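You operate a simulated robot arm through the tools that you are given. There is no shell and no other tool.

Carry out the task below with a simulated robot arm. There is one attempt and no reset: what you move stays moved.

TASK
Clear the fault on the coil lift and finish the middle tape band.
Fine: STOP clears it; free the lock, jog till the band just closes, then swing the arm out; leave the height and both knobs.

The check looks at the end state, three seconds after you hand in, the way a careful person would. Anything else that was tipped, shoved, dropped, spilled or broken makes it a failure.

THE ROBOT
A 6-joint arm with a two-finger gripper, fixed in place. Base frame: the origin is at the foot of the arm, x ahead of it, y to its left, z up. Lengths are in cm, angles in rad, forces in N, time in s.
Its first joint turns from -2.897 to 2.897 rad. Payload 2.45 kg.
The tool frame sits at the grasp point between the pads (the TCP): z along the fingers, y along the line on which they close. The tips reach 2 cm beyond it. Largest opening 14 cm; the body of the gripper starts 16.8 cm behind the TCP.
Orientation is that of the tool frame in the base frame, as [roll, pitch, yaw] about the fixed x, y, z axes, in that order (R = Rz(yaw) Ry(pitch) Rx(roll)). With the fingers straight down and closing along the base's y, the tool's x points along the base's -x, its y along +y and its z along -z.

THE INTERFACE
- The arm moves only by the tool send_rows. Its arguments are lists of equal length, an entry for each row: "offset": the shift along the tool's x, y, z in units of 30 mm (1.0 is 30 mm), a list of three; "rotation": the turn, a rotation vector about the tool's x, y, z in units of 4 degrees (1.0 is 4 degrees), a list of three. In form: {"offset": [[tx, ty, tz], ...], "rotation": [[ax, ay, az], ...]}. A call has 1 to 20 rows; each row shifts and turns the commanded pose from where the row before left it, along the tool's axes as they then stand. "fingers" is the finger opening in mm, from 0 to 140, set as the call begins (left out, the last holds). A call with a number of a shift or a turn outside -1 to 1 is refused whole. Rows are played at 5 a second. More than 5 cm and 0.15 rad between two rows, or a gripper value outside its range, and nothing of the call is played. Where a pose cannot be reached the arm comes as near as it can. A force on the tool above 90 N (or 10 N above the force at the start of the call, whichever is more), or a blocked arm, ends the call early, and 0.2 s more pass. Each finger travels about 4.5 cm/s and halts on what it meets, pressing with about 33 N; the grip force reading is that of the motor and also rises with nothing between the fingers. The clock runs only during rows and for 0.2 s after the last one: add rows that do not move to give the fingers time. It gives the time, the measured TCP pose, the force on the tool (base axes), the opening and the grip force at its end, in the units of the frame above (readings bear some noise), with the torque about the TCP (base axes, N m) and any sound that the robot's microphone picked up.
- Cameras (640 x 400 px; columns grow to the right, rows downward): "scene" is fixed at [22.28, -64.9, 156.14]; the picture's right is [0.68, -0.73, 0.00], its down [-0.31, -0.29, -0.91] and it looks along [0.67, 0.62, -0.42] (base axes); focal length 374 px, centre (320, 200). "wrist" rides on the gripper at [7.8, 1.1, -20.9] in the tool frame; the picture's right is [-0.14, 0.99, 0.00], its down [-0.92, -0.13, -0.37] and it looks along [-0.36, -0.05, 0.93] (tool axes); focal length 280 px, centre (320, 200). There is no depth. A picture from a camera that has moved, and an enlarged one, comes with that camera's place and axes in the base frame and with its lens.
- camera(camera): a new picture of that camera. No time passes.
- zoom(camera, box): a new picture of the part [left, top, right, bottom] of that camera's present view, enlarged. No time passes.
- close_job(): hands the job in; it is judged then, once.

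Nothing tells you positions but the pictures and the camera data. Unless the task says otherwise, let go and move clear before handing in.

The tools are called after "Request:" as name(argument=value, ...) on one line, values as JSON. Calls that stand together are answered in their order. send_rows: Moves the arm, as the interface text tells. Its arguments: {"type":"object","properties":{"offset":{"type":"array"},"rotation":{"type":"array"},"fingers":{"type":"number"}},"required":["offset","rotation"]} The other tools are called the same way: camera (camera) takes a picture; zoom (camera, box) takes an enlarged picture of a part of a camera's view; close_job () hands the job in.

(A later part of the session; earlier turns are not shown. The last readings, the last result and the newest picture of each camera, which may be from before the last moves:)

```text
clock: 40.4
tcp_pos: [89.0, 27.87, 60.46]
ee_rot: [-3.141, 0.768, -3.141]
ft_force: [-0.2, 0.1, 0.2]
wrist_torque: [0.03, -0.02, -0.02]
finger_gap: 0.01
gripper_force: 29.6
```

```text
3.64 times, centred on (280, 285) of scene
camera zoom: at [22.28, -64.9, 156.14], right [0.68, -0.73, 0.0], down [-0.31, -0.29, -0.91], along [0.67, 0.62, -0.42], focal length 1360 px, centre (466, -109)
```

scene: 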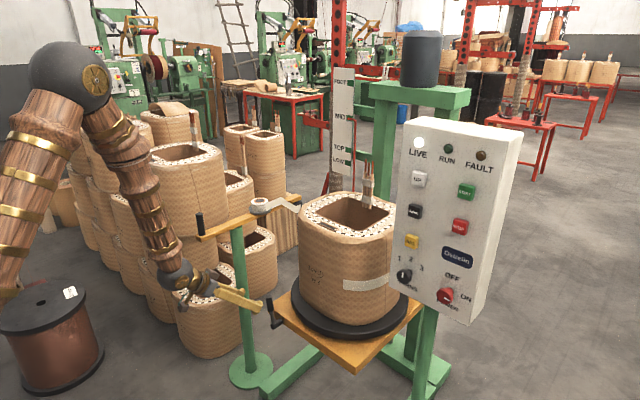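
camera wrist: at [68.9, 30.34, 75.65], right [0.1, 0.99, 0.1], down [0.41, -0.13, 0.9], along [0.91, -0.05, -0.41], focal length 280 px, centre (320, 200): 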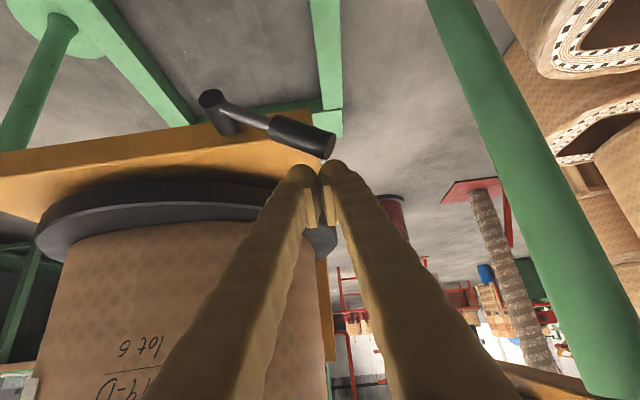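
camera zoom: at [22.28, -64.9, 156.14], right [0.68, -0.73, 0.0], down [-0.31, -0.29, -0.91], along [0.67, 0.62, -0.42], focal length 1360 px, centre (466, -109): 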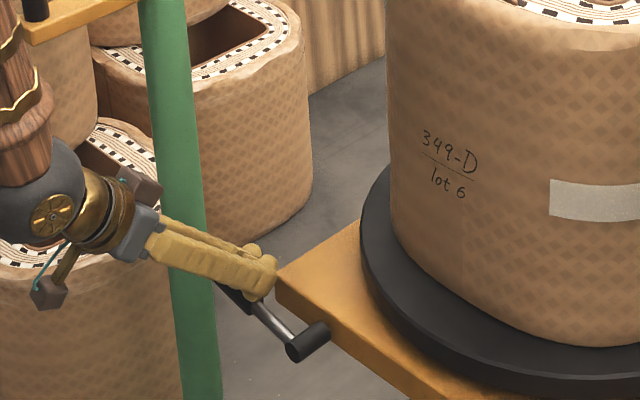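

It's still swinging easily, at about 75°. I'll keep going until the stop.

Request:
send_rows(offset=[[0.07, 0, 0.072], [0.07, 0, 0.072], [0.07, 0, 0.072], [0.07, 0, 0.072], [0.07, 0, 0.072], [0.07, 0, 0.072]], rotation=[[0, 0, 0], [0, 0, 0], [0, 0, 0], [0, 0, 0], [0, 0, 0], [0, 0, 0]])

Request:
zoom(camera="wrist", box=[160, 40, 440, 240])

Request:
zoom(camera="scene", box=[200, 230, 360, 340])

```text
clock: 41.8
tcp_pos: [89.04, 27.87, 58.71]
ee_rot: [-3.131, 0.766, -3.139]
ft_force: [0.4, -0.7, 0.8]
wrist_torque: [-0.03, -0.01, 0.01]
finger_gap: 0.02
gripper_force: 29.4
```

```text
2.00 times, centred on (300, 140) of wrist
camera zoom: at [69.0, 29.13, 68.34], right [0.1, 0.99, 0.09], down [0.41, -0.12, 0.9], along [0.91, -0.06, -0.42], focal length 561 px, centre (360, 320)
```

zoom: 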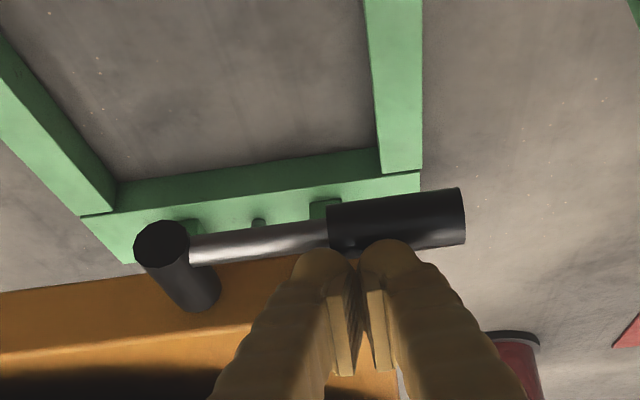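

```text
3.64 times, centred on (280, 285) of scene
camera zoom: at [22.28, -64.9, 156.14], right [0.68, -0.73, 0.0], down [-0.31, -0.29, -0.91], along [0.67, 0.62, -0.42], focal length 1360 px, centre (466, -109)
```

zoom: 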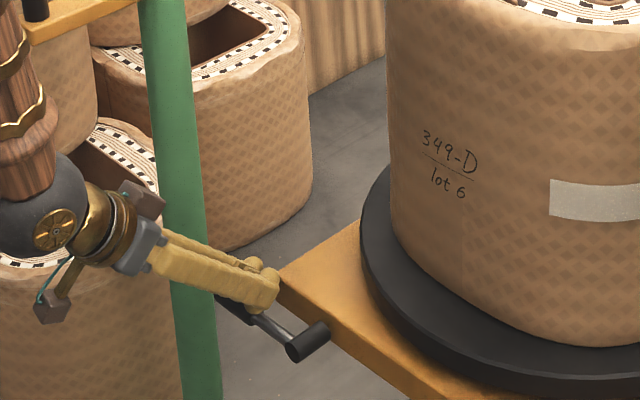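

The lever is now roughly horizontal. I'll probe a bit further for a stop.

Request:
send_rows(offset=[[0.06, 0, 0.062], [0.06, 0, 0.062], [0.06, 0, 0.062], [0.06, 0, 0.062]], rotation=[[0, 0, 0], [0, 0, 0], [0, 0, 0], [0, 0, 0]])

Request:
zoom(camera="wrist", box=[160, 40, 440, 240])

```text
clock: 42.7
tcp_pos: [89.67, 28.14, 58.43]
ee_rot: [-3.13, 0.776, -3.138]
ft_force: [6.6, 1.5, 18.1]
wrist_torque: [0.0, -0.08, -0.09]
finger_gap: 0.6
gripper_force: 29.4
stopped in row 4: the force on the tool passed its limit at 96 N (the readings are from after the stop); the commanded pose is now the measured one
```

```text
2.00 times, centred on (300, 140) of wrist
camera zoom: at [69.45, 29.35, 67.95], right [0.1, 0.99, 0.09], down [0.4, -0.12, 0.91], along [0.91, -0.06, -0.41], focal length 561 px, centre (360, 320)
```

zoom: 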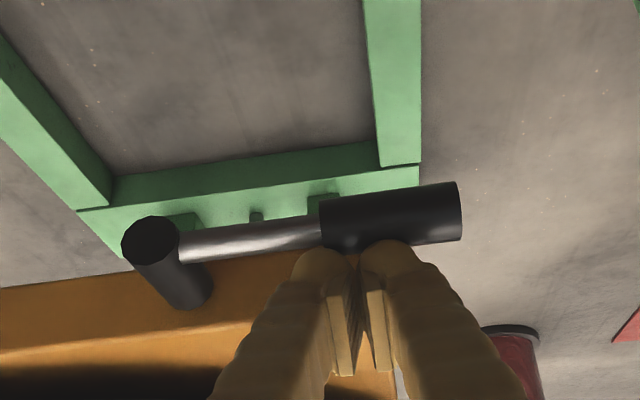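

The lever hit a hard stop at horizontal, so the lock is open. I'll lift off, back away and check the scene.

Request:
send_rows(offset=[[-0.2, 0, -0.2], [-0.3, 0, -0.3], [0, 0, -0.9], [0, 0, -0.9], [0, 0, -0.9], [0, 0, -0.9], [-0.5, -0.8, -0.5], [-0.5, -0.8, -0.5], [-0.5, -0.8, -0.5], [-0.5, -0.8, -0.5], [-0.5, -0.8, -0.5], [-0.5, -0.8, -0.5]], rotation=[[0, 0, 0], [0, 0, 0], [0, 0, 0], [0, 0, 0], [0, 0, 0], [0, 0, 0], [0, 0, 0], [0, 0, 0], [0, 0, 0], [0, 0, 0], [0, 0, 0], [0, 0, 0]])

Request:
camera(camera="scene")

Request:
zoom(camera="scene", box=[230, 170, 430, 370])

Request:
camera(camera="wrist")

```text
clock: 45.3
tcp_pos: [82.09, 13.78, 81.09]
ee_rot: [-3.131, 0.772, -3.135]
ft_force: [-0.9, -0.1, 0.0]
wrist_torque: [0.0, 0.01, 0.02]
finger_gap: 0.0
gripper_force: 29.0
```

```text
taken
```

scene: 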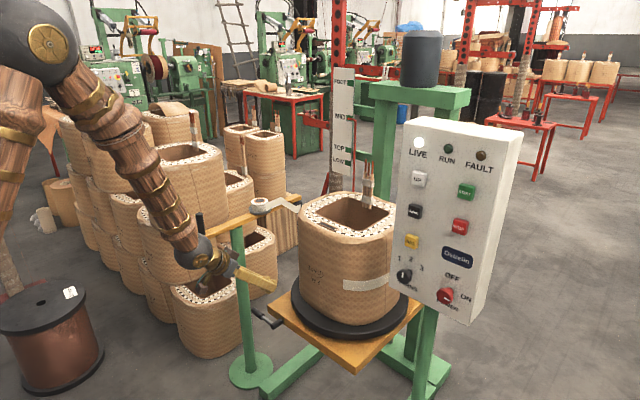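

```text
2.00 times, centred on (330, 270) of scene
camera zoom: at [22.28, -64.9, 156.14], right [0.68, -0.73, 0.0], down [-0.31, -0.29, -0.91], along [0.67, 0.62, -0.42], focal length 748 px, centre (300, 60)
```

zoom: 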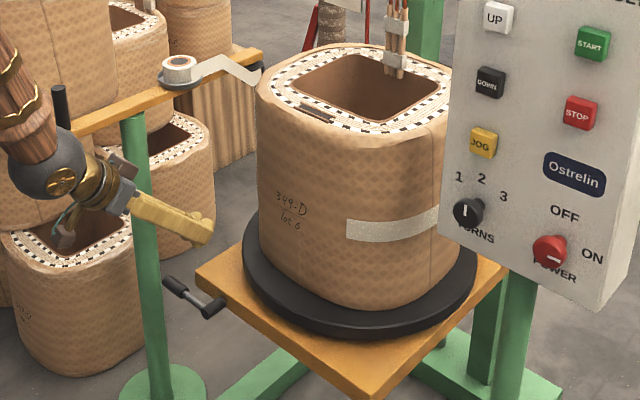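

```text
taken
camera wrist: at [61.98, 15.02, 90.64], right [0.1, 0.99, 0.09], down [0.4, -0.12, 0.91], along [0.91, -0.06, -0.41], focal length 280 px, centre (320, 200)
```

wrist: 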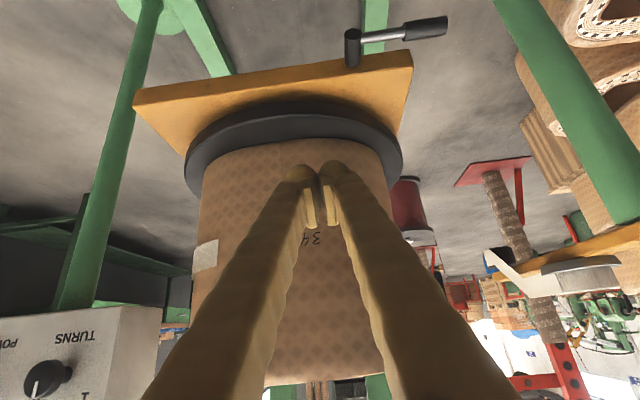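

The lever now lies horizontal and everything else is unchanged. Before jogging I want to see the far (+y) side of the coil, where the tape feeds, so I'll rise and look from there.

Request:
send_rows(offset=[[-0.695, 0, -0.719], [-0.695, 0, -0.719], [-0.695, 0, -0.719], [-0.695, 0, -0.719], [-0.695, 0, -0.719], [-0.695, 0, -0.719], [-0.695, 0, -0.719], [-0.695, 0, -0.719], [-0.695, 0, -0.719], [-0.695, 0, -0.719], [-0.695, 0, -0.719], [-0.695, 0, -0.719]], rotation=[[0, 0, 0], [0, 0, 0], [0, 0, 0], [0, 0, 0], [0, 0, 0], [0, 0, 0], [0, 0, 0], [0, 0, 0], [0, 0, 0], [0, 0, 0], [0, 0, 0], [0, 0, 0]])

Request:
send_rows(offset=[[0, 1, 0], [0, 1, 0], [0, 1, 0], [0, 1, 0], [0, 1, 0], [0, 1, 0], [0, 1, 0], [0, 1, 0], [0, 1, 0], [0, 0, 0], [0, 0, 0], [0, 0, 0], [0, 0, 0], [0, 0, 0], [0, 0, 0], [0, 0, 0], [0, 0, 0], [0, 0, 0], [0, 0, 0]], rotation=[[0, 0, 0], [0, 0, 0], [0, 0, 0], [0, 0, 0], [0, 0, 0], [0, 0, 0], [0, 0, 0], [0, 0, 0], [0, 0, 0], [0.695, 0, 0.719], [0.695, 0, 0.719], [0.695, 0, 0.719], [0.695, 0, 0.719], [0.695, 0, 0.719], [0.695, 0, 0.719], [0.695, 0, 0.719], [0.695, 0, 0.719], [0.695, 0, 0.719], [0.695, 0, 0.719]])

Request:
camera(camera="wrist")

Request:
camera(camera="scene")

```text
clock: 47.9
tcp_pos: [82.2, 14.13, 117.14]
ee_rot: [-3.131, 0.773, -3.139]
ft_force: [0.0, 0.8, -0.5]
wrist_torque: [-0.01, 0.01, 0.02]
finger_gap: 0.0
gripper_force: 29.2
```

```text
clock: 51.9
tcp_pos: [82.06, 41.17, 116.81]
ee_rot: [-3.141, 0.777, 2.441]
ft_force: [0.3, -0.8, -0.4]
wrist_torque: [0.0, 0.0, 0.0]
finger_gap: 0.0
gripper_force: 29.7
```

```text
taken
camera wrist: at [67.2, 55.08, 126.3], right [0.71, 0.69, 0.09], down [0.22, -0.35, 0.91], along [0.66, -0.63, -0.41], focal length 280 px, centre (320, 200)
```

wrist: 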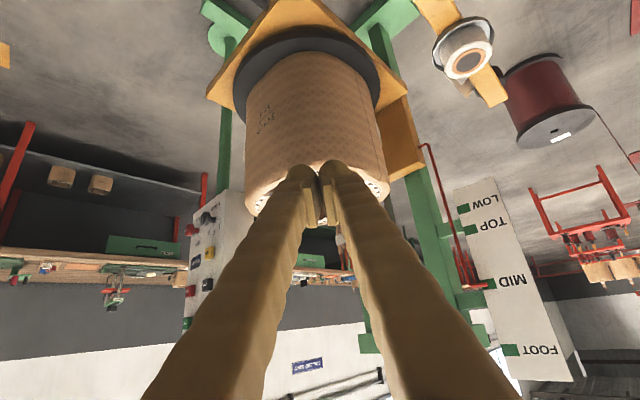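

```text
taken
```

scene: 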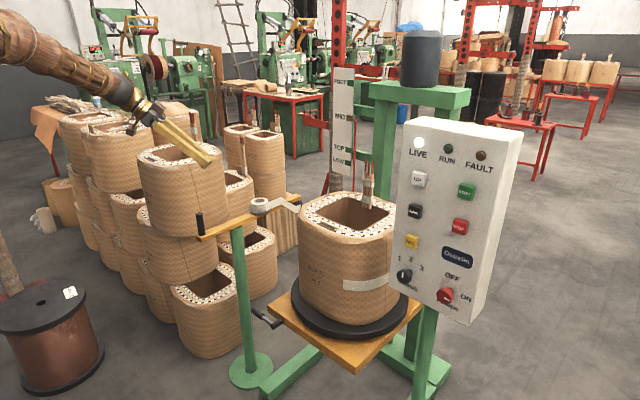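

From here the coil's +y face looks bare. I'll zoom in to be sure and to see the tape end.

Request:
zoom(camera="wrist", box=[200, 0, 520, 210])

Request:
zoom(camera="scene", box=[270, 180, 430, 340])

```text
1.90 times, centred on (360, 105) of wrist
camera zoom: at [67.2, 55.08, 126.3], right [0.71, 0.69, 0.09], down [0.22, -0.35, 0.91], along [0.66, -0.63, -0.41], focal length 534 px, centre (244, 381)
```

zoom: 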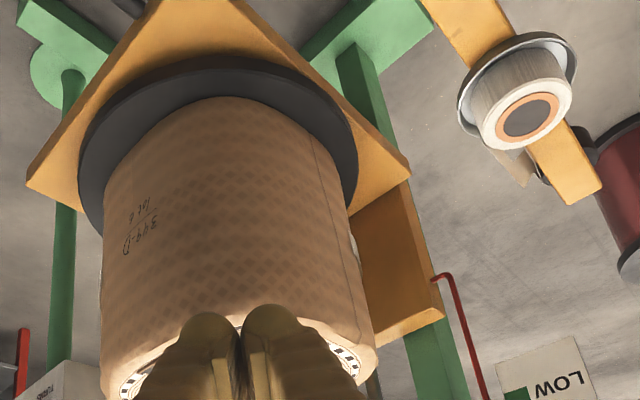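

```text
2.50 times, centred on (350, 260) of scene
camera zoom: at [22.28, -64.9, 156.14], right [0.68, -0.73, 0.0], down [-0.31, -0.29, -0.91], along [0.67, 0.62, -0.42], focal length 935 px, centre (245, 50)
```

zoom: 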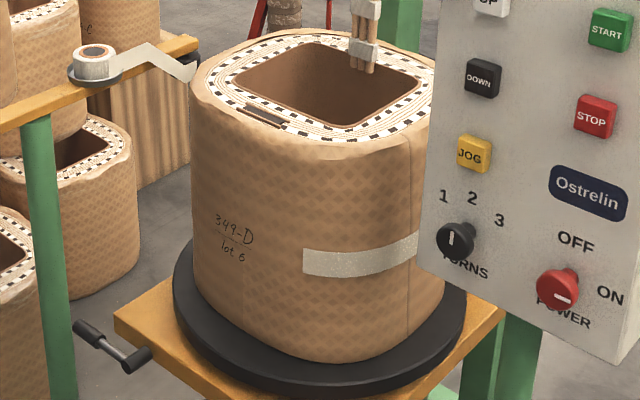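

A pale sliver at the coil's far-right edge looks like the other end of the band, with the +y side bare, so there's a large gap to close. I'll return to the panel and line up on JOG (y≈−24.7, z≈104.3).

Request:
send_rows(offset=[[0, 0, 0], [0, 0, 0], [0, 0, 0], [0, 0, 0], [0, 0, 0], [0, 0, 0], [0, 0, 0], [0, 0, 0], [0, 0, 0], [0, 0, 0], [0, -0.99, 0], [0, -0.99, 0], [0, -0.99, 0], [0, -0.99, 0], [0, -0.99, 0], [0, -0.99, 0], [0, -0.99, 0], [0, -0.99, 0], [0, -0.99, 0], [0, -0.99, 0]], rotation=[[-0.695, 0, -0.719], [-0.695, 0, -0.719], [-0.695, 0, -0.719], [-0.695, 0, -0.719], [-0.695, 0, -0.719], [-0.695, 0, -0.719], [-0.695, 0, -0.719], [-0.695, 0, -0.719], [-0.695, 0, -0.719], [-0.695, 0, -0.719], [0, -1, 0], [0, -1, 0], [0, -1, 0], [0, -1, 0], [0, -1, 0], [0, -1, 0], [0, -1, 0], [0, -1, 0], [0, -1, 0], [0, -1, 0]])

Request:
send_rows(offset=[[0, -0.99, 0], [0, -0.99, 0], [0, -0.99, 0], [0, -0.99, 0], [0, -0.99, 0], [0, -0.99, 0], [0, -0.99, 0], [0, -0.99, 0], [0, -0.99, 0], [0, -0.99, 0], [0, -0.99, 0], [0, -0.99, 0]], rotation=[[0, -1, 0], [0, -0.4, 0], [0, 0, 0], [0, 0, 0], [0, 0, 0], [0, 0, 0], [0, 0, 0], [0, 0, 0], [0, 0, 0], [0, 0, 0], [0, 0, 0], [0, 0, 0]])

Request:
camera(camera="wrist")

```text
clock: 56.1
tcp_pos: [82.16, 11.3, 116.94]
ee_rot: [-3.069, 1.473, -3.071]
ft_force: [0.5, -0.5, 0.0]
wrist_torque: [-0.02, 0.02, -0.01]
finger_gap: 0.0
gripper_force: 29.3
```

```text
clock: 58.7
tcp_pos: [76.69, 7.62, 117.28]
ee_rot: [2.014, 1.562, 1.976]
ft_force: [-0.6, 0.3, -0.9]
wrist_torque: [-0.01, -0.04, 0.0]
finger_gap: 0.0
gripper_force: 29.2
out of reach, approached as far as the arm can: row 1, 2, 3, 4, 5, 6, 7, 8, 9, 10, 11, 12
```

```text
taken
camera wrist: at [55.75, 9.68, 109.51], right [0.04, 0.99, 0.14], down [-0.37, -0.12, 0.92], along [0.93, -0.09, 0.36], focal length 280 px, centre (320, 200)
```

wrist: 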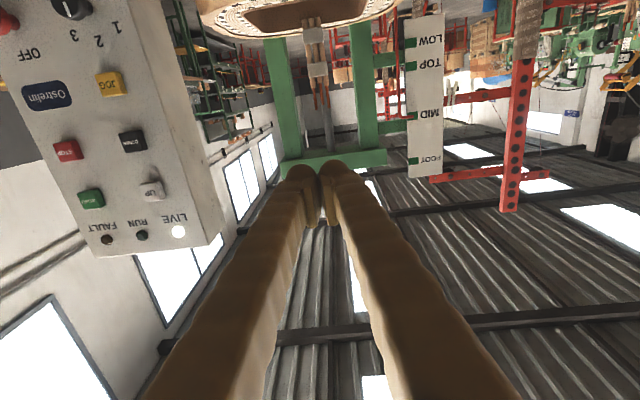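

The arm balked near a wrist singularity, since it was level and pointing straight out radially. I'll reverse those rows, tilt down again, cross in y while tilted as I did before, and only then level out.

Request:
send_rows(offset=[[0, 0.99, 0], [0, 0.99, 0], [0, 0.99, 0], [0, 0.99, 0], [0, 0.99, 0], [0, 0.99, 0], [0, 0.99, 0], [0, 0.99, 0], [0, 0.99, 0], [0, 0.99, 0], [0, 0.99, 0], [0, 0.99, 0]], rotation=[[0, 0, 0], [0, 0, 0], [0, 0, 0], [0, 0, 0], [0, 0, 0], [0, 0, 0], [0, 0, 0], [0, 0, 0], [0, 0, 0], [0, 0, 0], [0, 0.4, 0], [0, 1, 0]])

```text
clock: 61.3
tcp_pos: [76.62, 43.75, 116.68]
ee_rot: [-3.066, 1.47, -3.07]
ft_force: [-1.3, -0.4, -0.7]
wrist_torque: [-0.02, 0.02, 0.01]
finger_gap: 0.0
gripper_force: 29.6
```

The arm moved freely. I'll tilt down to about 44°, then cross to the panel side.

Request:
send_rows(offset=[[0, -0.5, 0], [0, -0.5, 0], [0, -0.5, 0], [0, -0.5, 0], [0, -0.5, 0], [0, -0.5, 0], [0, -0.5, 0], [0, -0.5, 0], [0, -0.5, 0], [0, -0.5, 0], [0, -0.9, 0], [0, -0.9, 0], [0, -0.9, 0], [0, -0.9, 0], [0, -0.9, 0], [0, -0.9, 0], [0, -0.9, 0], [0, -0.9, 0], [0, -0.9, 0], [0, -0.9, 0]], rotation=[[0, 1, 0], [0, 1, 0], [0, 1, 0], [0, 1, 0], [0, 1, 0], [0, 1, 0], [0, 1, 0], [0, 1, 0], [0, 1, 0], [0, 1, 0], [0, 0, 0], [0, 0, 0], [0, 0, 0], [0, 0, 0], [0, 0, 0], [0, 0, 0], [0, 0, 0], [0, 0, 0], [0, 0, 0], [0, 0, 0]])

Request:
send_rows(offset=[[0, -0.9, 0], [0, -0.9, 0], [0, -0.9, 0], [0, -0.9, 0], [0, -0.9, 0], [0, -0.9, 0], [0, -0.9, 0], [0, -0.9, 0], [0, -0.9, 0]], rotation=[[0, 0, 0], [0, 0, 0], [0, 0, 0], [0, 0, 0], [0, 0, 0], [0, 0, 0], [0, 0, 0], [0, 0, 0], [0, 0, 0]])

```text
clock: 65.5
tcp_pos: [76.47, 1.31, 117.22]
ee_rot: [-3.133, 0.773, -3.138]
ft_force: [0.8, 0.0, -0.1]
wrist_torque: [-0.05, 0.01, 0.0]
finger_gap: 0.0
gripper_force: 29.2
```

```text
clock: 67.5
tcp_pos: [76.43, -22.73, 117.3]
ee_rot: [-3.131, 0.774, -3.14]
ft_force: [-0.1, 1.4, -0.5]
wrist_torque: [0.04, 0.04, -0.02]
finger_gap: 0.0
gripper_force: 29.4
```

Now I'll level out at JOG's column.

Request:
send_rows(offset=[[0, -0.05, 0], [0, -0.05, 0], [0, -0.05, 0], [0, -0.05, 0], [0, -0.05, 0], [0, -0.05, 0], [0, -0.05, 0], [0, -0.05, 0], [0, -0.05, 0], [0, -0.05, 0], [0, -0.05, 0], [0, -0.05, 0]], rotation=[[0, -1, 0], [0, -1, 0], [0, -1, 0], [0, -1, 0], [0, -1, 0], [0, -1, 0], [0, -1, 0], [0, -1, 0], [0, -1, 0], [0, -1, 0], [0, -1, 0], [0, -0.4, 0]])

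Request:
camera(camera="wrist")

```text
clock: 70.1
tcp_pos: [76.32, -24.62, 117.4]
ee_rot: [-1.61, 1.562, -1.614]
ft_force: [0.4, -0.5, 0.6]
wrist_torque: [-0.01, 0.04, -0.01]
finger_gap: 0.0
gripper_force: 29.2
```

```text
taken
camera wrist: at [55.49, -23.51, 109.68], right [0.0, 0.99, 0.13], down [-0.37, -0.12, 0.92], along [0.93, -0.05, 0.37], focal length 280 px, centre (320, 200)
```

wrist: 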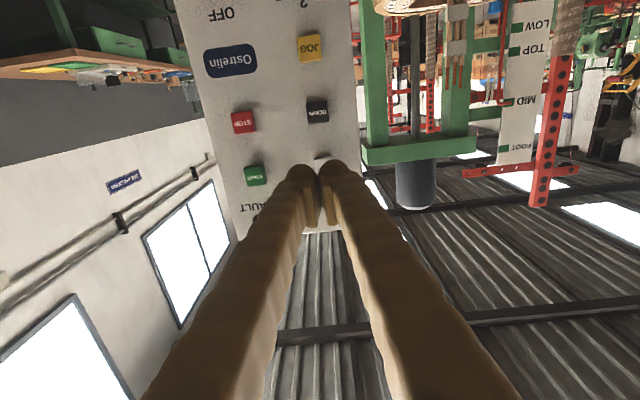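

JOG is confirmed at y≈−24.4, z≈104.3. I'll descend and advance to a few centimetres short of it.

Request:
send_rows(offset=[[0.874, 0.02, 0], [0.874, 0.02, 0], [0.874, 0.02, 0], [0.874, 0, 0], [0.874, 0, 0], [0, 0, 0.86], [0, 0, 0.86], [0, 0, 0.86], [0, 0, 0.86], [0, 0, 0.86], [0, 0, 0.86], [0, 0, 0.86], [0, 0, 0.6], [0, 0, 0]], rotation=[[0, 0, 0], [0, 0, 0], [0, 0, 0], [0, 0, 0], [0, 0, 0], [0, 0, 0], [0, 0, 0], [0, 0, 0], [0, 0, 0], [0, 0, 0], [0, 0, 0], [0, 0, 0], [0, 0, 0], [0, 0, 0]])

Request:
camera(camera="wrist")

Request:
camera(camera="scene")

```text
clock: 73.1
tcp_pos: [96.46, -24.54, 104.06]
ee_rot: [-1.757, 1.561, -1.761]
ft_force: [-1.0, 0.2, -0.2]
wrist_torque: [0.03, -0.01, -0.01]
finger_gap: 0.01
gripper_force: 29.2
```

```text
taken
camera wrist: at [75.58, -23.44, 96.44], right [0.0, 0.99, 0.13], down [-0.37, -0.12, 0.92], along [0.93, -0.05, 0.36], focal length 280 px, centre (320, 200)
```

wrist: 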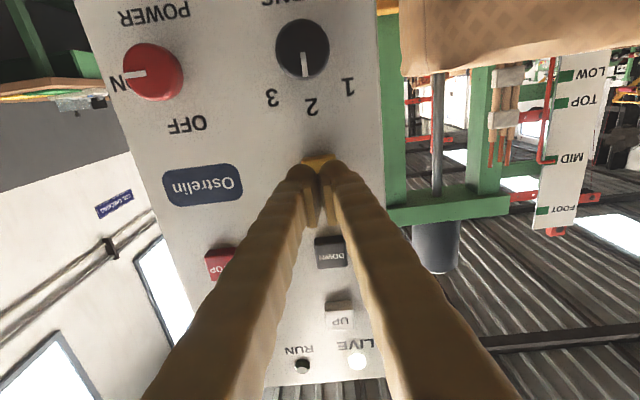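

```text
taken
```

scene: 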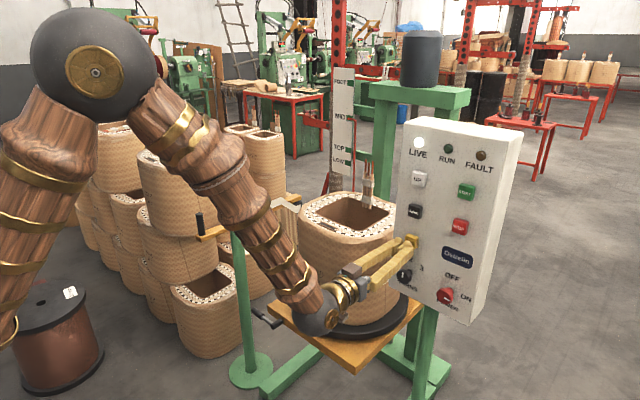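

The tips are aligned with JOG. I'll creep to contact.

Request:
send_rows(offset=[[0, 0, 0.3], [0, 0, 0.3], [0, 0, 0.2], [0, 0, 0.1]], rotation=[[0, 0, 0], [0, 0, 0], [0, 0, 0], [0, 0, 0]])

Request:
zoom(camera="scene", box=[290, 180, 450, 340])

Request:
camera(camera="wrist")

```text
clock: 74.1
tcp_pos: [98.95, -24.51, 104.2]
ee_rot: [-1.78, 1.562, -1.784]
ft_force: [1.2, -0.8, -0.1]
wrist_torque: [-0.01, 0.0, 0.01]
finger_gap: 0.0
gripper_force: 29.4
```

```text
2.50 times, centred on (370, 260) of scene
camera zoom: at [22.28, -64.9, 156.14], right [0.68, -0.73, 0.0], down [-0.31, -0.29, -0.91], along [0.67, 0.62, -0.42], focal length 935 px, centre (195, 50)
```

zoom: 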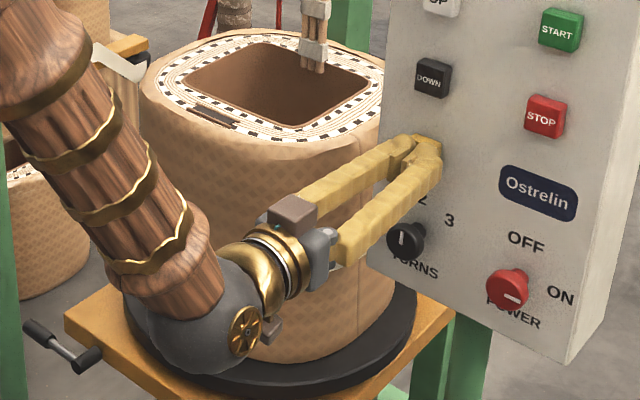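

```text
taken
camera wrist: at [78.09, -23.43, 96.45], right [0.0, 0.99, 0.13], down [-0.37, -0.12, 0.92], along [0.93, -0.05, 0.36], focal length 280 px, centre (320, 200)
```

wrist: 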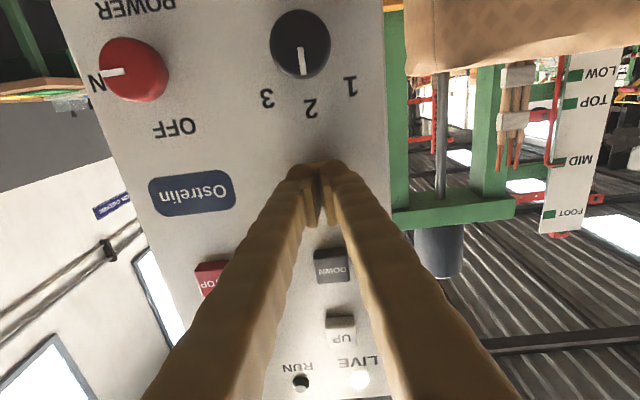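

The coil-top leads and the dark rim slot are visible, so I can track rotation by them. I'll do one short test press on JOG and release.

Request:
send_rows(offset=[[0, 0, 0.15], [0, 0, 0.15], [0, 0, 0.1], [0, 0, -0.3]], rotation=[[0, 0, 0], [0, 0, 0], [0, 0, 0], [0, 0, 0]])

Request:
zoom(camera="scene", box=[290, 180, 450, 340])

Request:
camera(camera="scene")

```text
clock: 75.1
tcp_pos: [99.28, -24.51, 104.31]
ee_rot: [-1.746, 1.562, -1.749]
ft_force: [-0.6, -0.4, 0.3]
wrist_torque: [-0.03, -0.01, 0.01]
finger_gap: 0.59
gripper_force: 29.6
heard: click
```

```text
2.50 times, centred on (370, 260) of scene
camera zoom: at [22.28, -64.9, 156.14], right [0.68, -0.73, 0.0], down [-0.31, -0.29, -0.91], along [0.67, 0.62, -0.42], focal length 935 px, centre (195, 50)
```

zoom: 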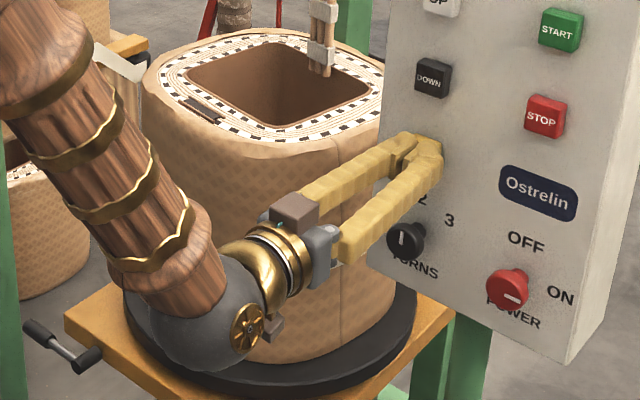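

```text
taken
```

scene: 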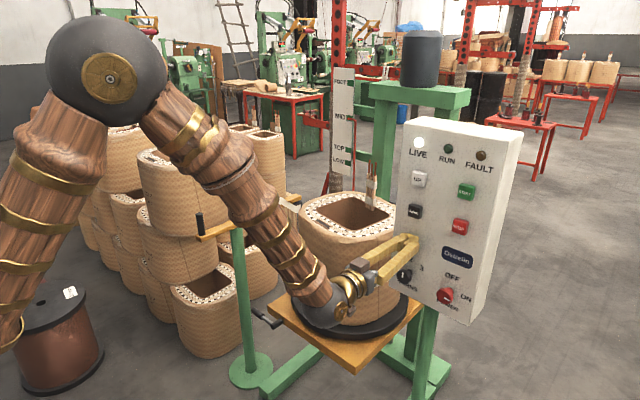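

The coil turned clockwise, as hoped, by roughly 16°. I'll press again with a slightly longer hold to learn whether it's a fixed step or a rate.

Request:
send_rows(offset=[[0, 0, 0.3], [0, 0, 0], [0, 0, 0], [0, 0, 0], [0, 0, -0.3]], rotation=[[0, 0, 0], [0, 0, 0], [0, 0, 0], [0, 0, 0], [0, 0, 0]])

Request:
zoom(camera="scene", box=[290, 180, 450, 340])

```text
clock: 76.3
tcp_pos: [99.31, -24.42, 104.23]
ee_rot: [-1.823, 1.562, -1.826]
ft_force: [-0.7, -0.5, 0.1]
wrist_torque: [0.02, -0.01, 0.0]
finger_gap: 0.0
gripper_force: 29.3
heard: click
```

```text
2.50 times, centred on (370, 260) of scene
camera zoom: at [22.28, -64.9, 156.14], right [0.68, -0.73, 0.0], down [-0.31, -0.29, -0.91], along [0.67, 0.62, -0.42], focal length 935 px, centre (195, 50)
```

zoom: 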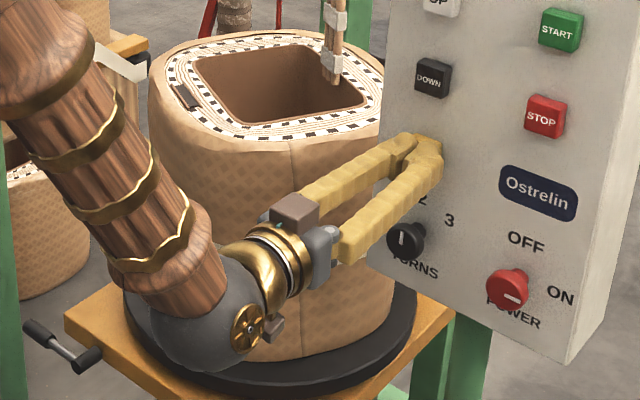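

That press gave about 19°, much the same as the shorter one, so JOG looks like a fixed step per click. I'll do another quick tap to confirm.

Request:
send_rows(offset=[[0, 0, 0.3], [0, 0, -0.3], [0, 0, 0], [0, 0, 0], [0, 0, 0]], rotation=[[0, 0, 0], [0, 0, 0], [0, 0, 0], [0, 0, 0], [0, 0, 0]])

Request:
zoom(camera="scene", box=[290, 180, 450, 340])

```text
clock: 77.5
tcp_pos: [99.31, -24.6, 104.28]
ee_rot: [-1.76, 1.563, -1.764]
ft_force: [-1.3, 0.1, -1.1]
wrist_torque: [0.0, 0.01, 0.02]
finger_gap: 0.64
gripper_force: 29.5
heard: click
```

```text
2.50 times, centred on (370, 260) of scene
camera zoom: at [22.28, -64.9, 156.14], right [0.68, -0.73, 0.0], down [-0.31, -0.29, -0.91], along [0.67, 0.62, -0.42], focal length 935 px, centre (195, 50)
```

zoom: 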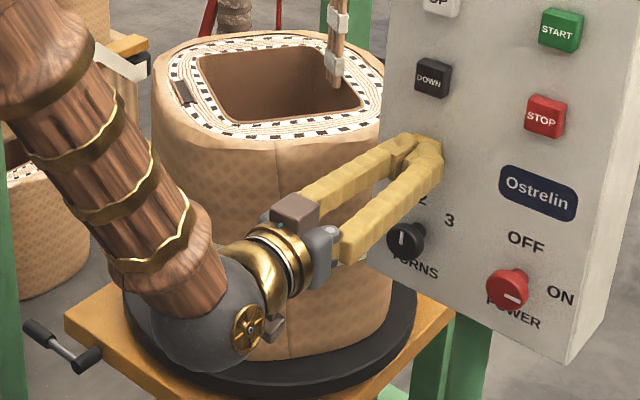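

That short tap gave only about 7°, so JOG runs while held, at roughly 28°/s; about 43° so far. I'll hold about 1 s more, then inspect the gap.

Request:
send_rows(offset=[[0, 0, 0.3], [0, 0, 0], [0, 0, 0], [0, 0, 0], [0, 0, 0], [0, 0, -0.3], [0, 0, 0], [0, 0, 0]], rotation=[[0, 0, 0], [0, 0, 0], [0, 0, 0], [0, 0, 0], [0, 0, 0], [0, 0, 0], [0, 0, 0], [0, 0, 0]])

Request:
zoom(camera="scene", box=[290, 180, 450, 340])

Request:
camera(camera="wrist")

```text
clock: 79.3
tcp_pos: [99.43, -24.53, 104.37]
ee_rot: [-1.741, 1.561, -1.745]
ft_force: [-0.6, 0.8, -0.3]
wrist_torque: [0.04, -0.01, 0.02]
finger_gap: 0.02
gripper_force: 29.7
heard: click
```

```text
2.50 times, centred on (370, 260) of scene
camera zoom: at [22.28, -64.9, 156.14], right [0.68, -0.73, 0.0], down [-0.31, -0.29, -0.91], along [0.67, 0.62, -0.42], focal length 935 px, centre (195, 50)
```

zoom: 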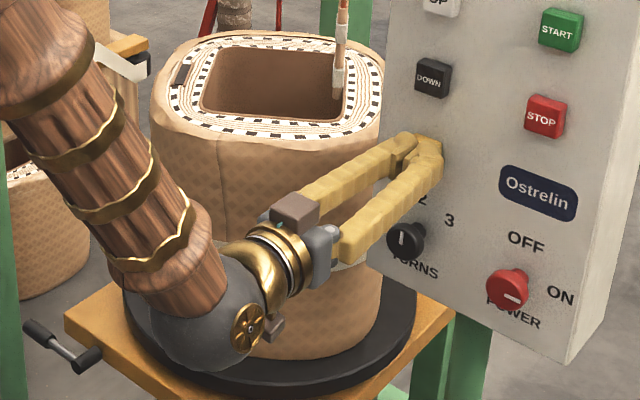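

```text
taken
camera wrist: at [78.42, -23.43, 96.53], right [0.0, 0.99, 0.13], down [-0.37, -0.12, 0.92], along [0.93, -0.05, 0.36], focal length 280 px, centre (320, 200)
```

wrist: 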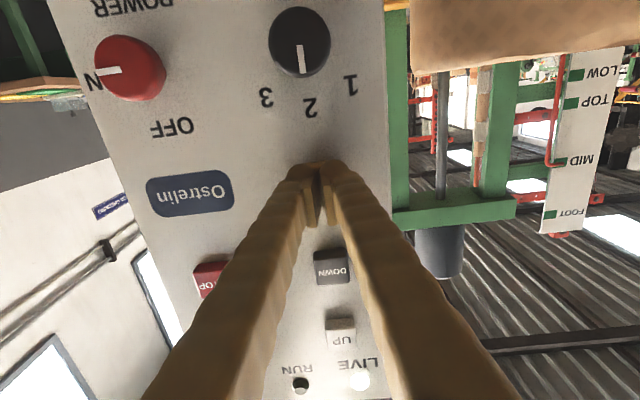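

About 65° has been turned so far. I'll back off, rise, and look at the +y side from a wider angle.

Request:
send_rows(offset=[[0, 0, -0.9], [0, 0, -0.9], [0, 0, -0.9], [0, 0, -0.9], [0, 0, -0.9], [0, 0, -0.9], [0, 0, -0.9], [0, 0, -0.9], [-0.86, 0, 0], [-0.86, 0, 0], [-0.86, 0, 0], [-0.86, 0, 0], [-0.86, 0, 0]], rotation=[[0, 0, 0], [0, 0, 0], [0, 0, 0], [0, 0, 0], [0, 0, 0], [0, 0, 0], [0, 0, 0], [0, 0, 0], [0, 0, 0], [0, 0, 0], [0, 0, 0], [0, 0, 0], [0, 0, 0]])

Request:
send_rows(offset=[[0, 0, 0], [0, 0, 0], [0, 0, 0], [0, 0, 0], [0, 0, 0], [0, 0, 0], [0, 0, 0], [0, 0, 0], [0, 0.9, 0], [0, 0.9, 0], [0, 0.9, 0], [0, 0.9, 0], [0, 0.9, 0], [0, 0.9, 0], [0, 0.9, 0], [0, 0.9, 0], [0, 0.9, 0], [0, 0.9, 0], [0, 0.9, 0], [0, 0.9, 0]], rotation=[[0, 1, 0], [0, 1, 0], [0, 1, 0], [0, 1, 0], [0, 1, 0], [0, 1, 0], [0, 1, 0], [0, 1, 0], [0, 1, 0], [0, 1, 0], [0, 1, 0], [0, 0.3, 0], [0, 0, 0], [0, 0, 0], [0, 0, 0], [0, 0, 0], [0, 0, 0], [0, 0, 0], [0, 0, 0], [0, 0, 0]])

Request:
camera(camera="scene")

Request:
camera(camera="wrist")

```text
clock: 82.1
tcp_pos: [77.68, -24.51, 117.34]
ee_rot: [-1.82, 1.564, -1.821]
ft_force: [-0.9, 1.1, 0.8]
wrist_torque: [-0.02, -0.02, -0.02]
finger_gap: 0.01
gripper_force: 29.3
```

```text
clock: 86.3
tcp_pos: [77.76, 7.9, 116.94]
ee_rot: [-3.131, 0.779, -3.139]
ft_force: [-0.3, -0.1, -0.2]
wrist_torque: [0.0, 0.0, 0.0]
finger_gap: 0.0
gripper_force: 29.5
```

```text
taken
```

scene: 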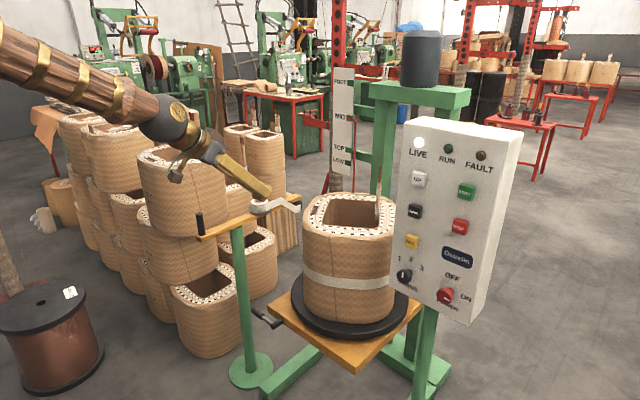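

```text
taken
camera wrist: at [57.47, 9.29, 126.3], right [0.1, 0.99, 0.09], down [0.39, -0.12, 0.91], along [0.91, -0.06, -0.4], focal length 280 px, centre (320, 200)
```

wrist: 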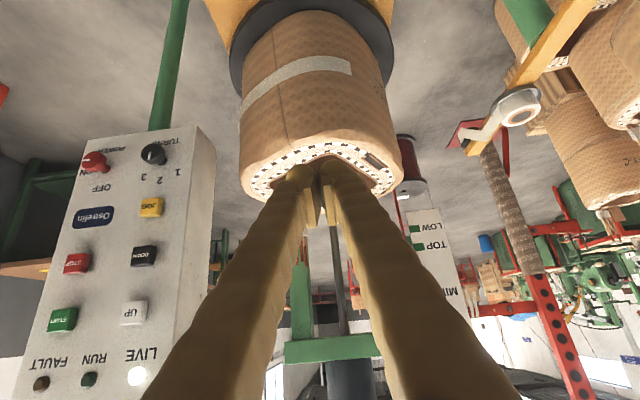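

The band's starting edge is now visible on the near face at about 157°. I'll go round further to find its other end.

Request:
send_rows(offset=[[0, 0.95, 0], [0, 0.95, 0], [0, 0.95, 0], [0, 0.95, 0], [0, 0.95, 0], [0, 0.95, 0], [0, 0.95, 0], [0, 0.95, 0], [0, 0.95, 0], [0, 0.95, 0], [0, 0.95, 0], [0, 0.95, 0], [0, 0, 0], [0, 0, 0], [0, 0, 0], [0, 0, 0], [0, 0, 0], [0, 0, 0], [0, 0, 0], [0, 0, 0]], rotation=[[0.695, 0, 0.719], [0, 0, 0], [0, 0, 0], [0, 0, 0], [0, 0, 0], [0, 0, 0], [0, 0, 0], [0, 0, 0], [0, 0, 0], [0, 0, 0], [0, 0, 0], [0, 0, 0], [0.695, 0, 0.719], [0.695, 0, 0.719], [0.695, 0, 0.719], [0.695, 0, 0.719], [0.695, 0, 0.719], [0.695, 0, 0.719], [0.695, 0, 0.719], [0.695, 0, 0.719]])

Request:
send_rows(offset=[[0, 0, 0], [0, 0, 0], [0, 0, 0], [0, 0, 0], [0, 0, 0], [0, 0, 0], [0, 0, 0], [0, 0, 0]], rotation=[[0.695, 0, 0.719], [0.695, 0, 0.719], [0.695, 0, 0.719], [0.695, 0, 0.719], [0.695, 0, 0.719], [0.695, 0, 0.719], [0.695, 0, 0.719], [0.695, 0, 0.719]])

Request:
camera(camera="wrist")

Request:
zoom(camera="wrist", box=[160, 0, 480, 200])

```text
clock: 90.5
tcp_pos: [80.18, 42.08, 116.73]
ee_rot: [3.14, 0.783, 2.509]
ft_force: [-0.2, 0.2, -0.5]
wrist_torque: [0.02, -0.01, -0.03]
finger_gap: 0.0
gripper_force: 29.0
```

```text
clock: 92.3
tcp_pos: [80.11, 42.15, 116.58]
ee_rot: [3.129, 0.781, 1.941]
ft_force: [-0.2, -0.1, 0.1]
wrist_torque: [0.02, 0.0, 0.03]
finger_gap: 0.02
gripper_force: 29.3
```

```text
taken
camera wrist: at [73.48, 61.36, 126.02], right [0.96, 0.28, 0.11], down [0.02, -0.42, 0.91], along [0.29, -0.87, -0.4], focal length 280 px, centre (320, 200)
```

wrist: 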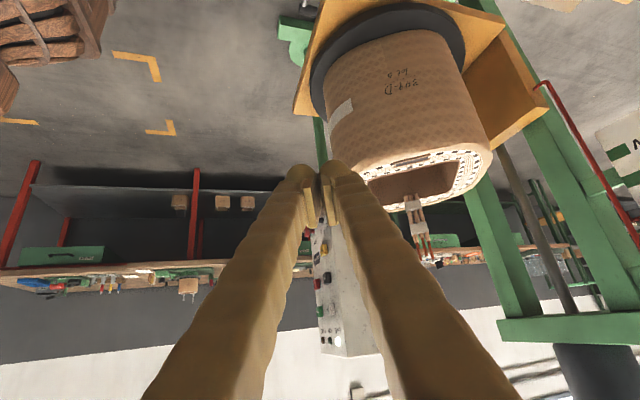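

```text
2.00 times, centred on (320, 100) of wrist
camera zoom: at [73.48, 61.36, 126.02], right [0.96, 0.28, 0.11], down [0.02, -0.42, 0.91], along [0.29, -0.87, -0.4], focal length 561 px, centre (320, 400)
```

zoom: 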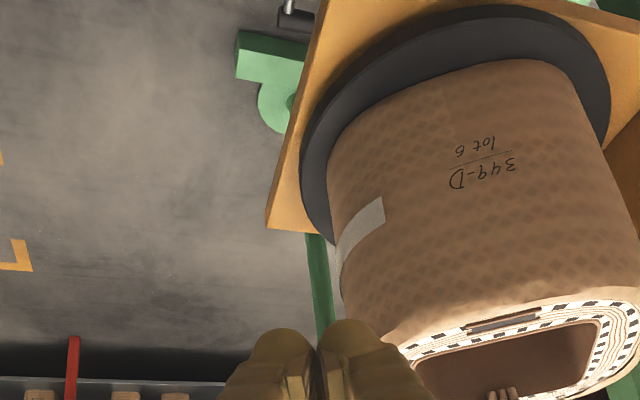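

The start edge is at about 149° and turns rigidly with the coil. The other end isn't visible for any angle above about 55°, so I'll shift a bit further round to look at the far right edge.

Request:
send_rows(offset=[[0.3, 0.6, -0.29], [0.3, 0.6, -0.29], [0.3, 0.6, -0.29], [0.3, 0.6, -0.29], [0, 0, 0], [0, 0, 0], [0, 0, 0], [0, 0, 0], [0, 0, 0]], rotation=[[0, 0, 0], [0, 0, 0], [0, 0, 0], [0, 0, 0], [0.695, 0, 0.719], [0.695, 0, 0.719], [0.695, 0, 0.719], [0.695, 0, 0.719], [0.695, 0, 0.719]])

Request:
camera(camera="wrist")

Request:
camera(camera="scene")

```text
clock: 94.3
tcp_pos: [84.96, 49.51, 116.7]
ee_rot: [3.124, 0.777, 1.588]
ft_force: [0.3, 0.7, 0.1]
wrist_torque: [0.0, -0.01, 0.03]
finger_gap: 0.0
gripper_force: 29.1
```

```text
taken
camera wrist: at [85.24, 69.75, 126.19], right [0.99, -0.07, 0.11], down [-0.13, -0.4, 0.91], along [-0.02, -0.91, -0.41], focal length 280 px, centre (320, 200)
```

wrist: 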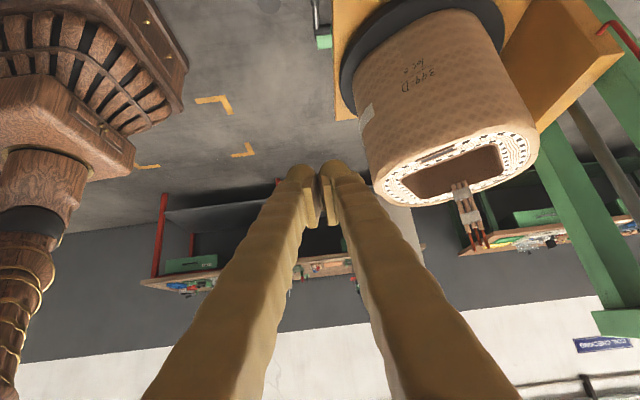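

```text
taken
```

scene: 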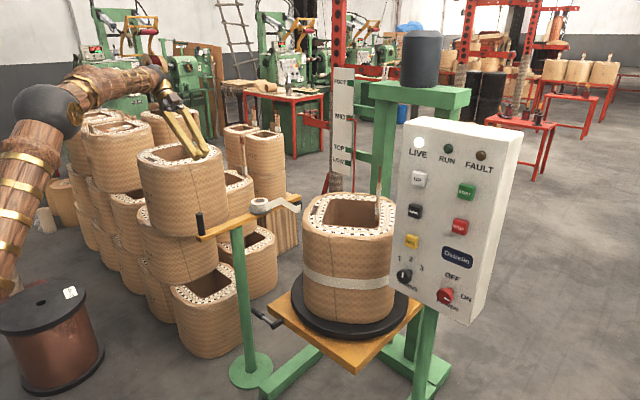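

Request:
zoom(camera="wrist", box=[320, 0, 580, 170])

Request:
zoom(camera="scene", box=[280, 180, 420, 340])

```text
2.35 times, centred on (450, 85) of wrist
camera zoom: at [85.24, 69.75, 126.19], right [0.99, -0.07, 0.11], down [-0.13, -0.4, 0.91], along [-0.02, -0.91, -0.41], focal length 660 px, centre (14, 471)
```

zoom: 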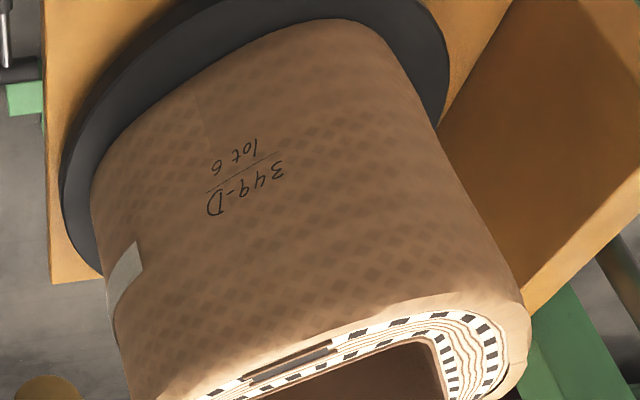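

```text
2.50 times, centred on (350, 260) of scene
camera zoom: at [22.28, -64.9, 156.14], right [0.68, -0.73, 0.0], down [-0.31, -0.29, -0.91], along [0.67, 0.62, -0.42], focal length 935 px, centre (245, 50)
```

zoom: 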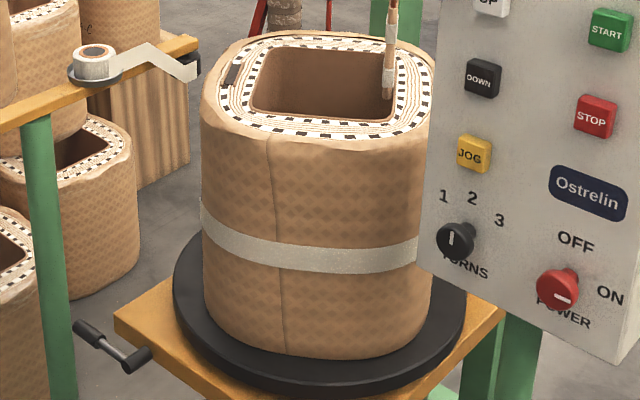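

From the geometry, tape lays onto the coil at a fixed spot somewhere on its far +x side, out of view past about 45°. With roughly 65° more rotation a flat face will turn toward this viewpoint and expose that region. The gap is at least 100°, so that's safe, and I'll go back to JOG.

Request:
send_rows(offset=[[0, 0, 0], [0, 0, 0], [0, 0, 0], [0, 0, 0], [0, 0, 0], [0, 0, 0], [0, 0, 0], [0, 0, 0], [0, 0, 0], [0, 0, 0], [0, 0, 0], [0, 0, 0], [0, 0, 0], [0, 0, 0], [0, 0, 0], [0, 0, 0], [0, 0, 0], [0, 0, 0], [0, 0, 0], [0, 0, 0]], rotation=[[-0.7, 0, -0.713], [-0.7, 0, -0.713], [-0.7, 0, -0.713], [-0.7, 0, -0.713], [-0.7, 0, -0.713], [-0.7, 0, -0.713], [-0.7, 0, -0.713], [-0.7, 0, -0.713], [-0.7, 0, -0.713], [-0.7, 0, -0.713], [-0.7, 0, -0.713], [-0.7, 0, -0.713], [-0.7, 0, -0.713], [-0.7, 0, -0.713], [-0.7, 0, -0.713], [-0.7, 0, -0.713], [-0.7, 0, -0.713], [-0.7, 0, -0.713], [-0.7, 0, -0.713], [-0.7, 0, -0.713]])

Request:
send_rows(offset=[[0, 0, 0], [0, 0, 0], [0, -0.9, 0], [0, -0.9, 0], [0, -0.9, 0], [0, -0.9, 0], [0, -0.9, 0], [0, -0.9, 0], [0, -0.9, 0], [0, -0.9, 0], [0, -0.9, 0], [0, -0.9, 0], [0, -0.9, 0], [0, -0.9, 0], [0, -0.9, 0], [0, -0.9, 0], [0, -0.9, 0], [0, -0.9, 0], [0, -0.9, 0], [0, -0.9, 0]], rotation=[[-0.7, 0, -0.713], [-0.875, 0, -0.89], [0, 0, 0], [0, 0, 0], [0, 0, 0], [0, 0, 0], [0, 0, 0], [0, 0, 0], [0, 0, 0], [0, 0, 0], [0, 0, 0], [0, 0, 0], [0, 0, 0], [0, 0, 0], [0, 0, 0], [0, 0, 0], [0, 0, 0], [0, 0, 0], [0, 0, 0], [0, 0, 0]])

```text
clock: 98.5
tcp_pos: [84.96, 49.46, 116.7]
ee_rot: [3.138, 0.789, 2.996]
ft_force: [0.0, 0.4, 0.0]
wrist_torque: [-0.05, -0.01, 0.01]
finger_gap: 0.0
gripper_force: 29.2
```

```text
clock: 102.7
tcp_pos: [85.52, 0.78, 116.74]
ee_rot: [3.14, 0.79, -3.131]
ft_force: [0.2, -0.3, 0.3]
wrist_torque: [-0.01, 0.0, 0.03]
finger_gap: 0.01
gripper_force: 29.3
```

Request:
send_rows(offset=[[0.4, -0.9, -0.4], [0.4, -0.9, -0.4], [0.4, -0.9, -0.4], [0.4, -0.9, -0.4], [0.4, -0.9, -0.4], [0, -0.9, 0], [0, -0.9, 0], [0, -0.9, 0], [0, -0.83, 0]], rotation=[[0, 0, 0], [0, 0, 0], [0, 0, 0], [0, 0, 0], [0, 0, 0], [0, 0, 0], [0, 0, 0], [0, 0, 0], [0, 0, 0]])

Request:
send_rows(offset=[[0, 0, 0], [0, 0, 0], [0, 0, 0], [0, 0, 0], [0, 0, 0], [0, 0, 0], [0, 0, 0], [0, 0, 0], [0, 0, 0], [0, 0, 0], [0, 0, 0], [0, 0, 0]], rotation=[[0, -1, 0], [0, -1, 0], [0, -1, 0], [0, -1, 0], [0, -1, 0], [0, -1, 0], [0, -1, 0], [0, -1, 0], [0, -1, 0], [0, -1, 0], [0, -1, 0], [0, -0.2, 0]])

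Request:
camera(camera="wrist")

```text
clock: 104.7
tcp_pos: [77.26, -23.46, 116.54]
ee_rot: [3.14, 0.789, -3.129]
ft_force: [-1.0, 0.0, 0.1]
wrist_torque: [0.03, 0.0, 0.0]
finger_gap: 0.0
gripper_force: 30.1
```

```text
clock: 107.3
tcp_pos: [77.28, -23.4, 116.58]
ee_rot: [0.532, 1.57, 0.541]
ft_force: [0.4, 0.3, -0.5]
wrist_torque: [0.01, -0.01, -0.04]
finger_gap: 0.0
gripper_force: 29.4
```

```text
taken
camera wrist: at [56.31, -22.51, 108.81], right [-0.01, 0.99, 0.14], down [-0.37, -0.13, 0.92], along [0.93, -0.04, 0.37], focal length 280 px, centre (320, 200)
```

wrist: 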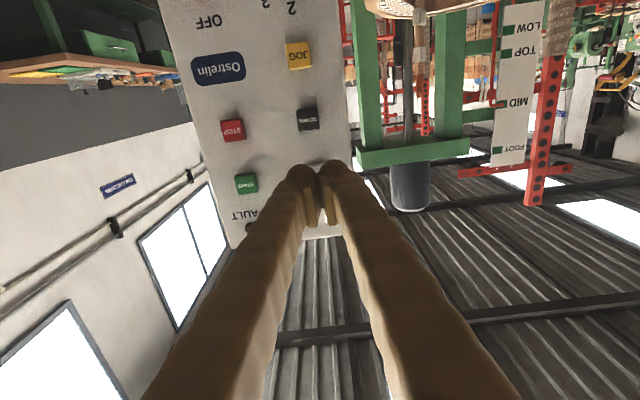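

Request:
send_rows(offset=[[0.82, -0.08, 0], [0.82, -0.08, 0], [0.82, -0.08, 0], [0.82, -0.08, 0], [0.82, -0.08, 0], [0, 0, 0.85], [0, 0, 0.85], [0, 0, 0.85], [0, 0, 0.85], [0, 0, 0.85], [0, 0, 0.85], [0, 0, 0.85], [0, 0, 0.8], [0, 0, 0.35], [0, 0, 0]], rotation=[[0, 0, 0], [0, 0, 0], [0, 0, 0], [0, 0, 0], [0, 0, 0], [0, 0, 0], [0, 0, 0], [0, 0, 0], [0, 0, 0], [0, 0, 0], [0, 0, 0], [0, 0, 0], [0, 0, 0], [0, 0, 0], [0, 0, 0]])

Request:
camera(camera="wrist")

Request:
zoom(camera="scene", box=[290, 180, 450, 340])

```text
clock: 110.5
tcp_pos: [98.63, -24.35, 104.28]
ee_rot: [1.407, 1.568, 1.42]
ft_force: [0.4, -0.3, 0.6]
wrist_torque: [-0.02, -0.01, 0.0]
finger_gap: 0.01
gripper_force: 29.4
```

```text
taken
camera wrist: at [77.75, -23.42, 96.55], right [-0.01, 0.99, 0.14], down [-0.37, -0.13, 0.92], along [0.93, -0.04, 0.37], focal length 280 px, centre (320, 200)
```

wrist: 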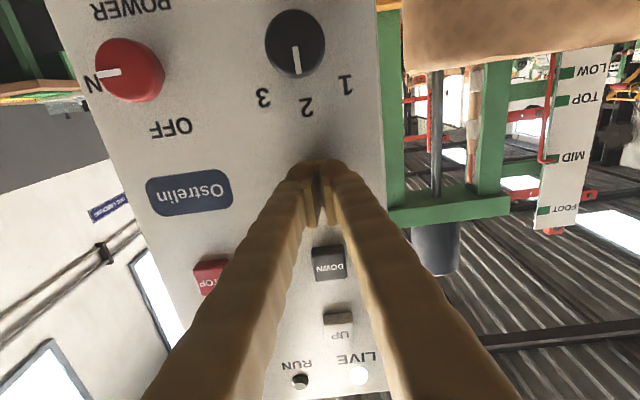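

```text
2.50 times, centred on (370, 260) of scene
camera zoom: at [22.28, -64.9, 156.14], right [0.68, -0.73, 0.0], down [-0.31, -0.29, -0.91], along [0.67, 0.62, -0.42], focal length 935 px, centre (195, 50)
```

zoom: 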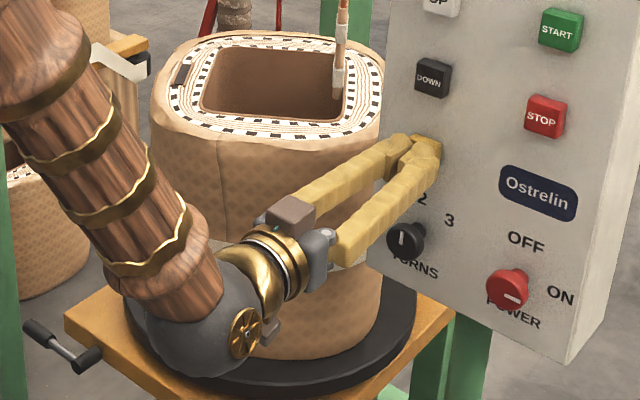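

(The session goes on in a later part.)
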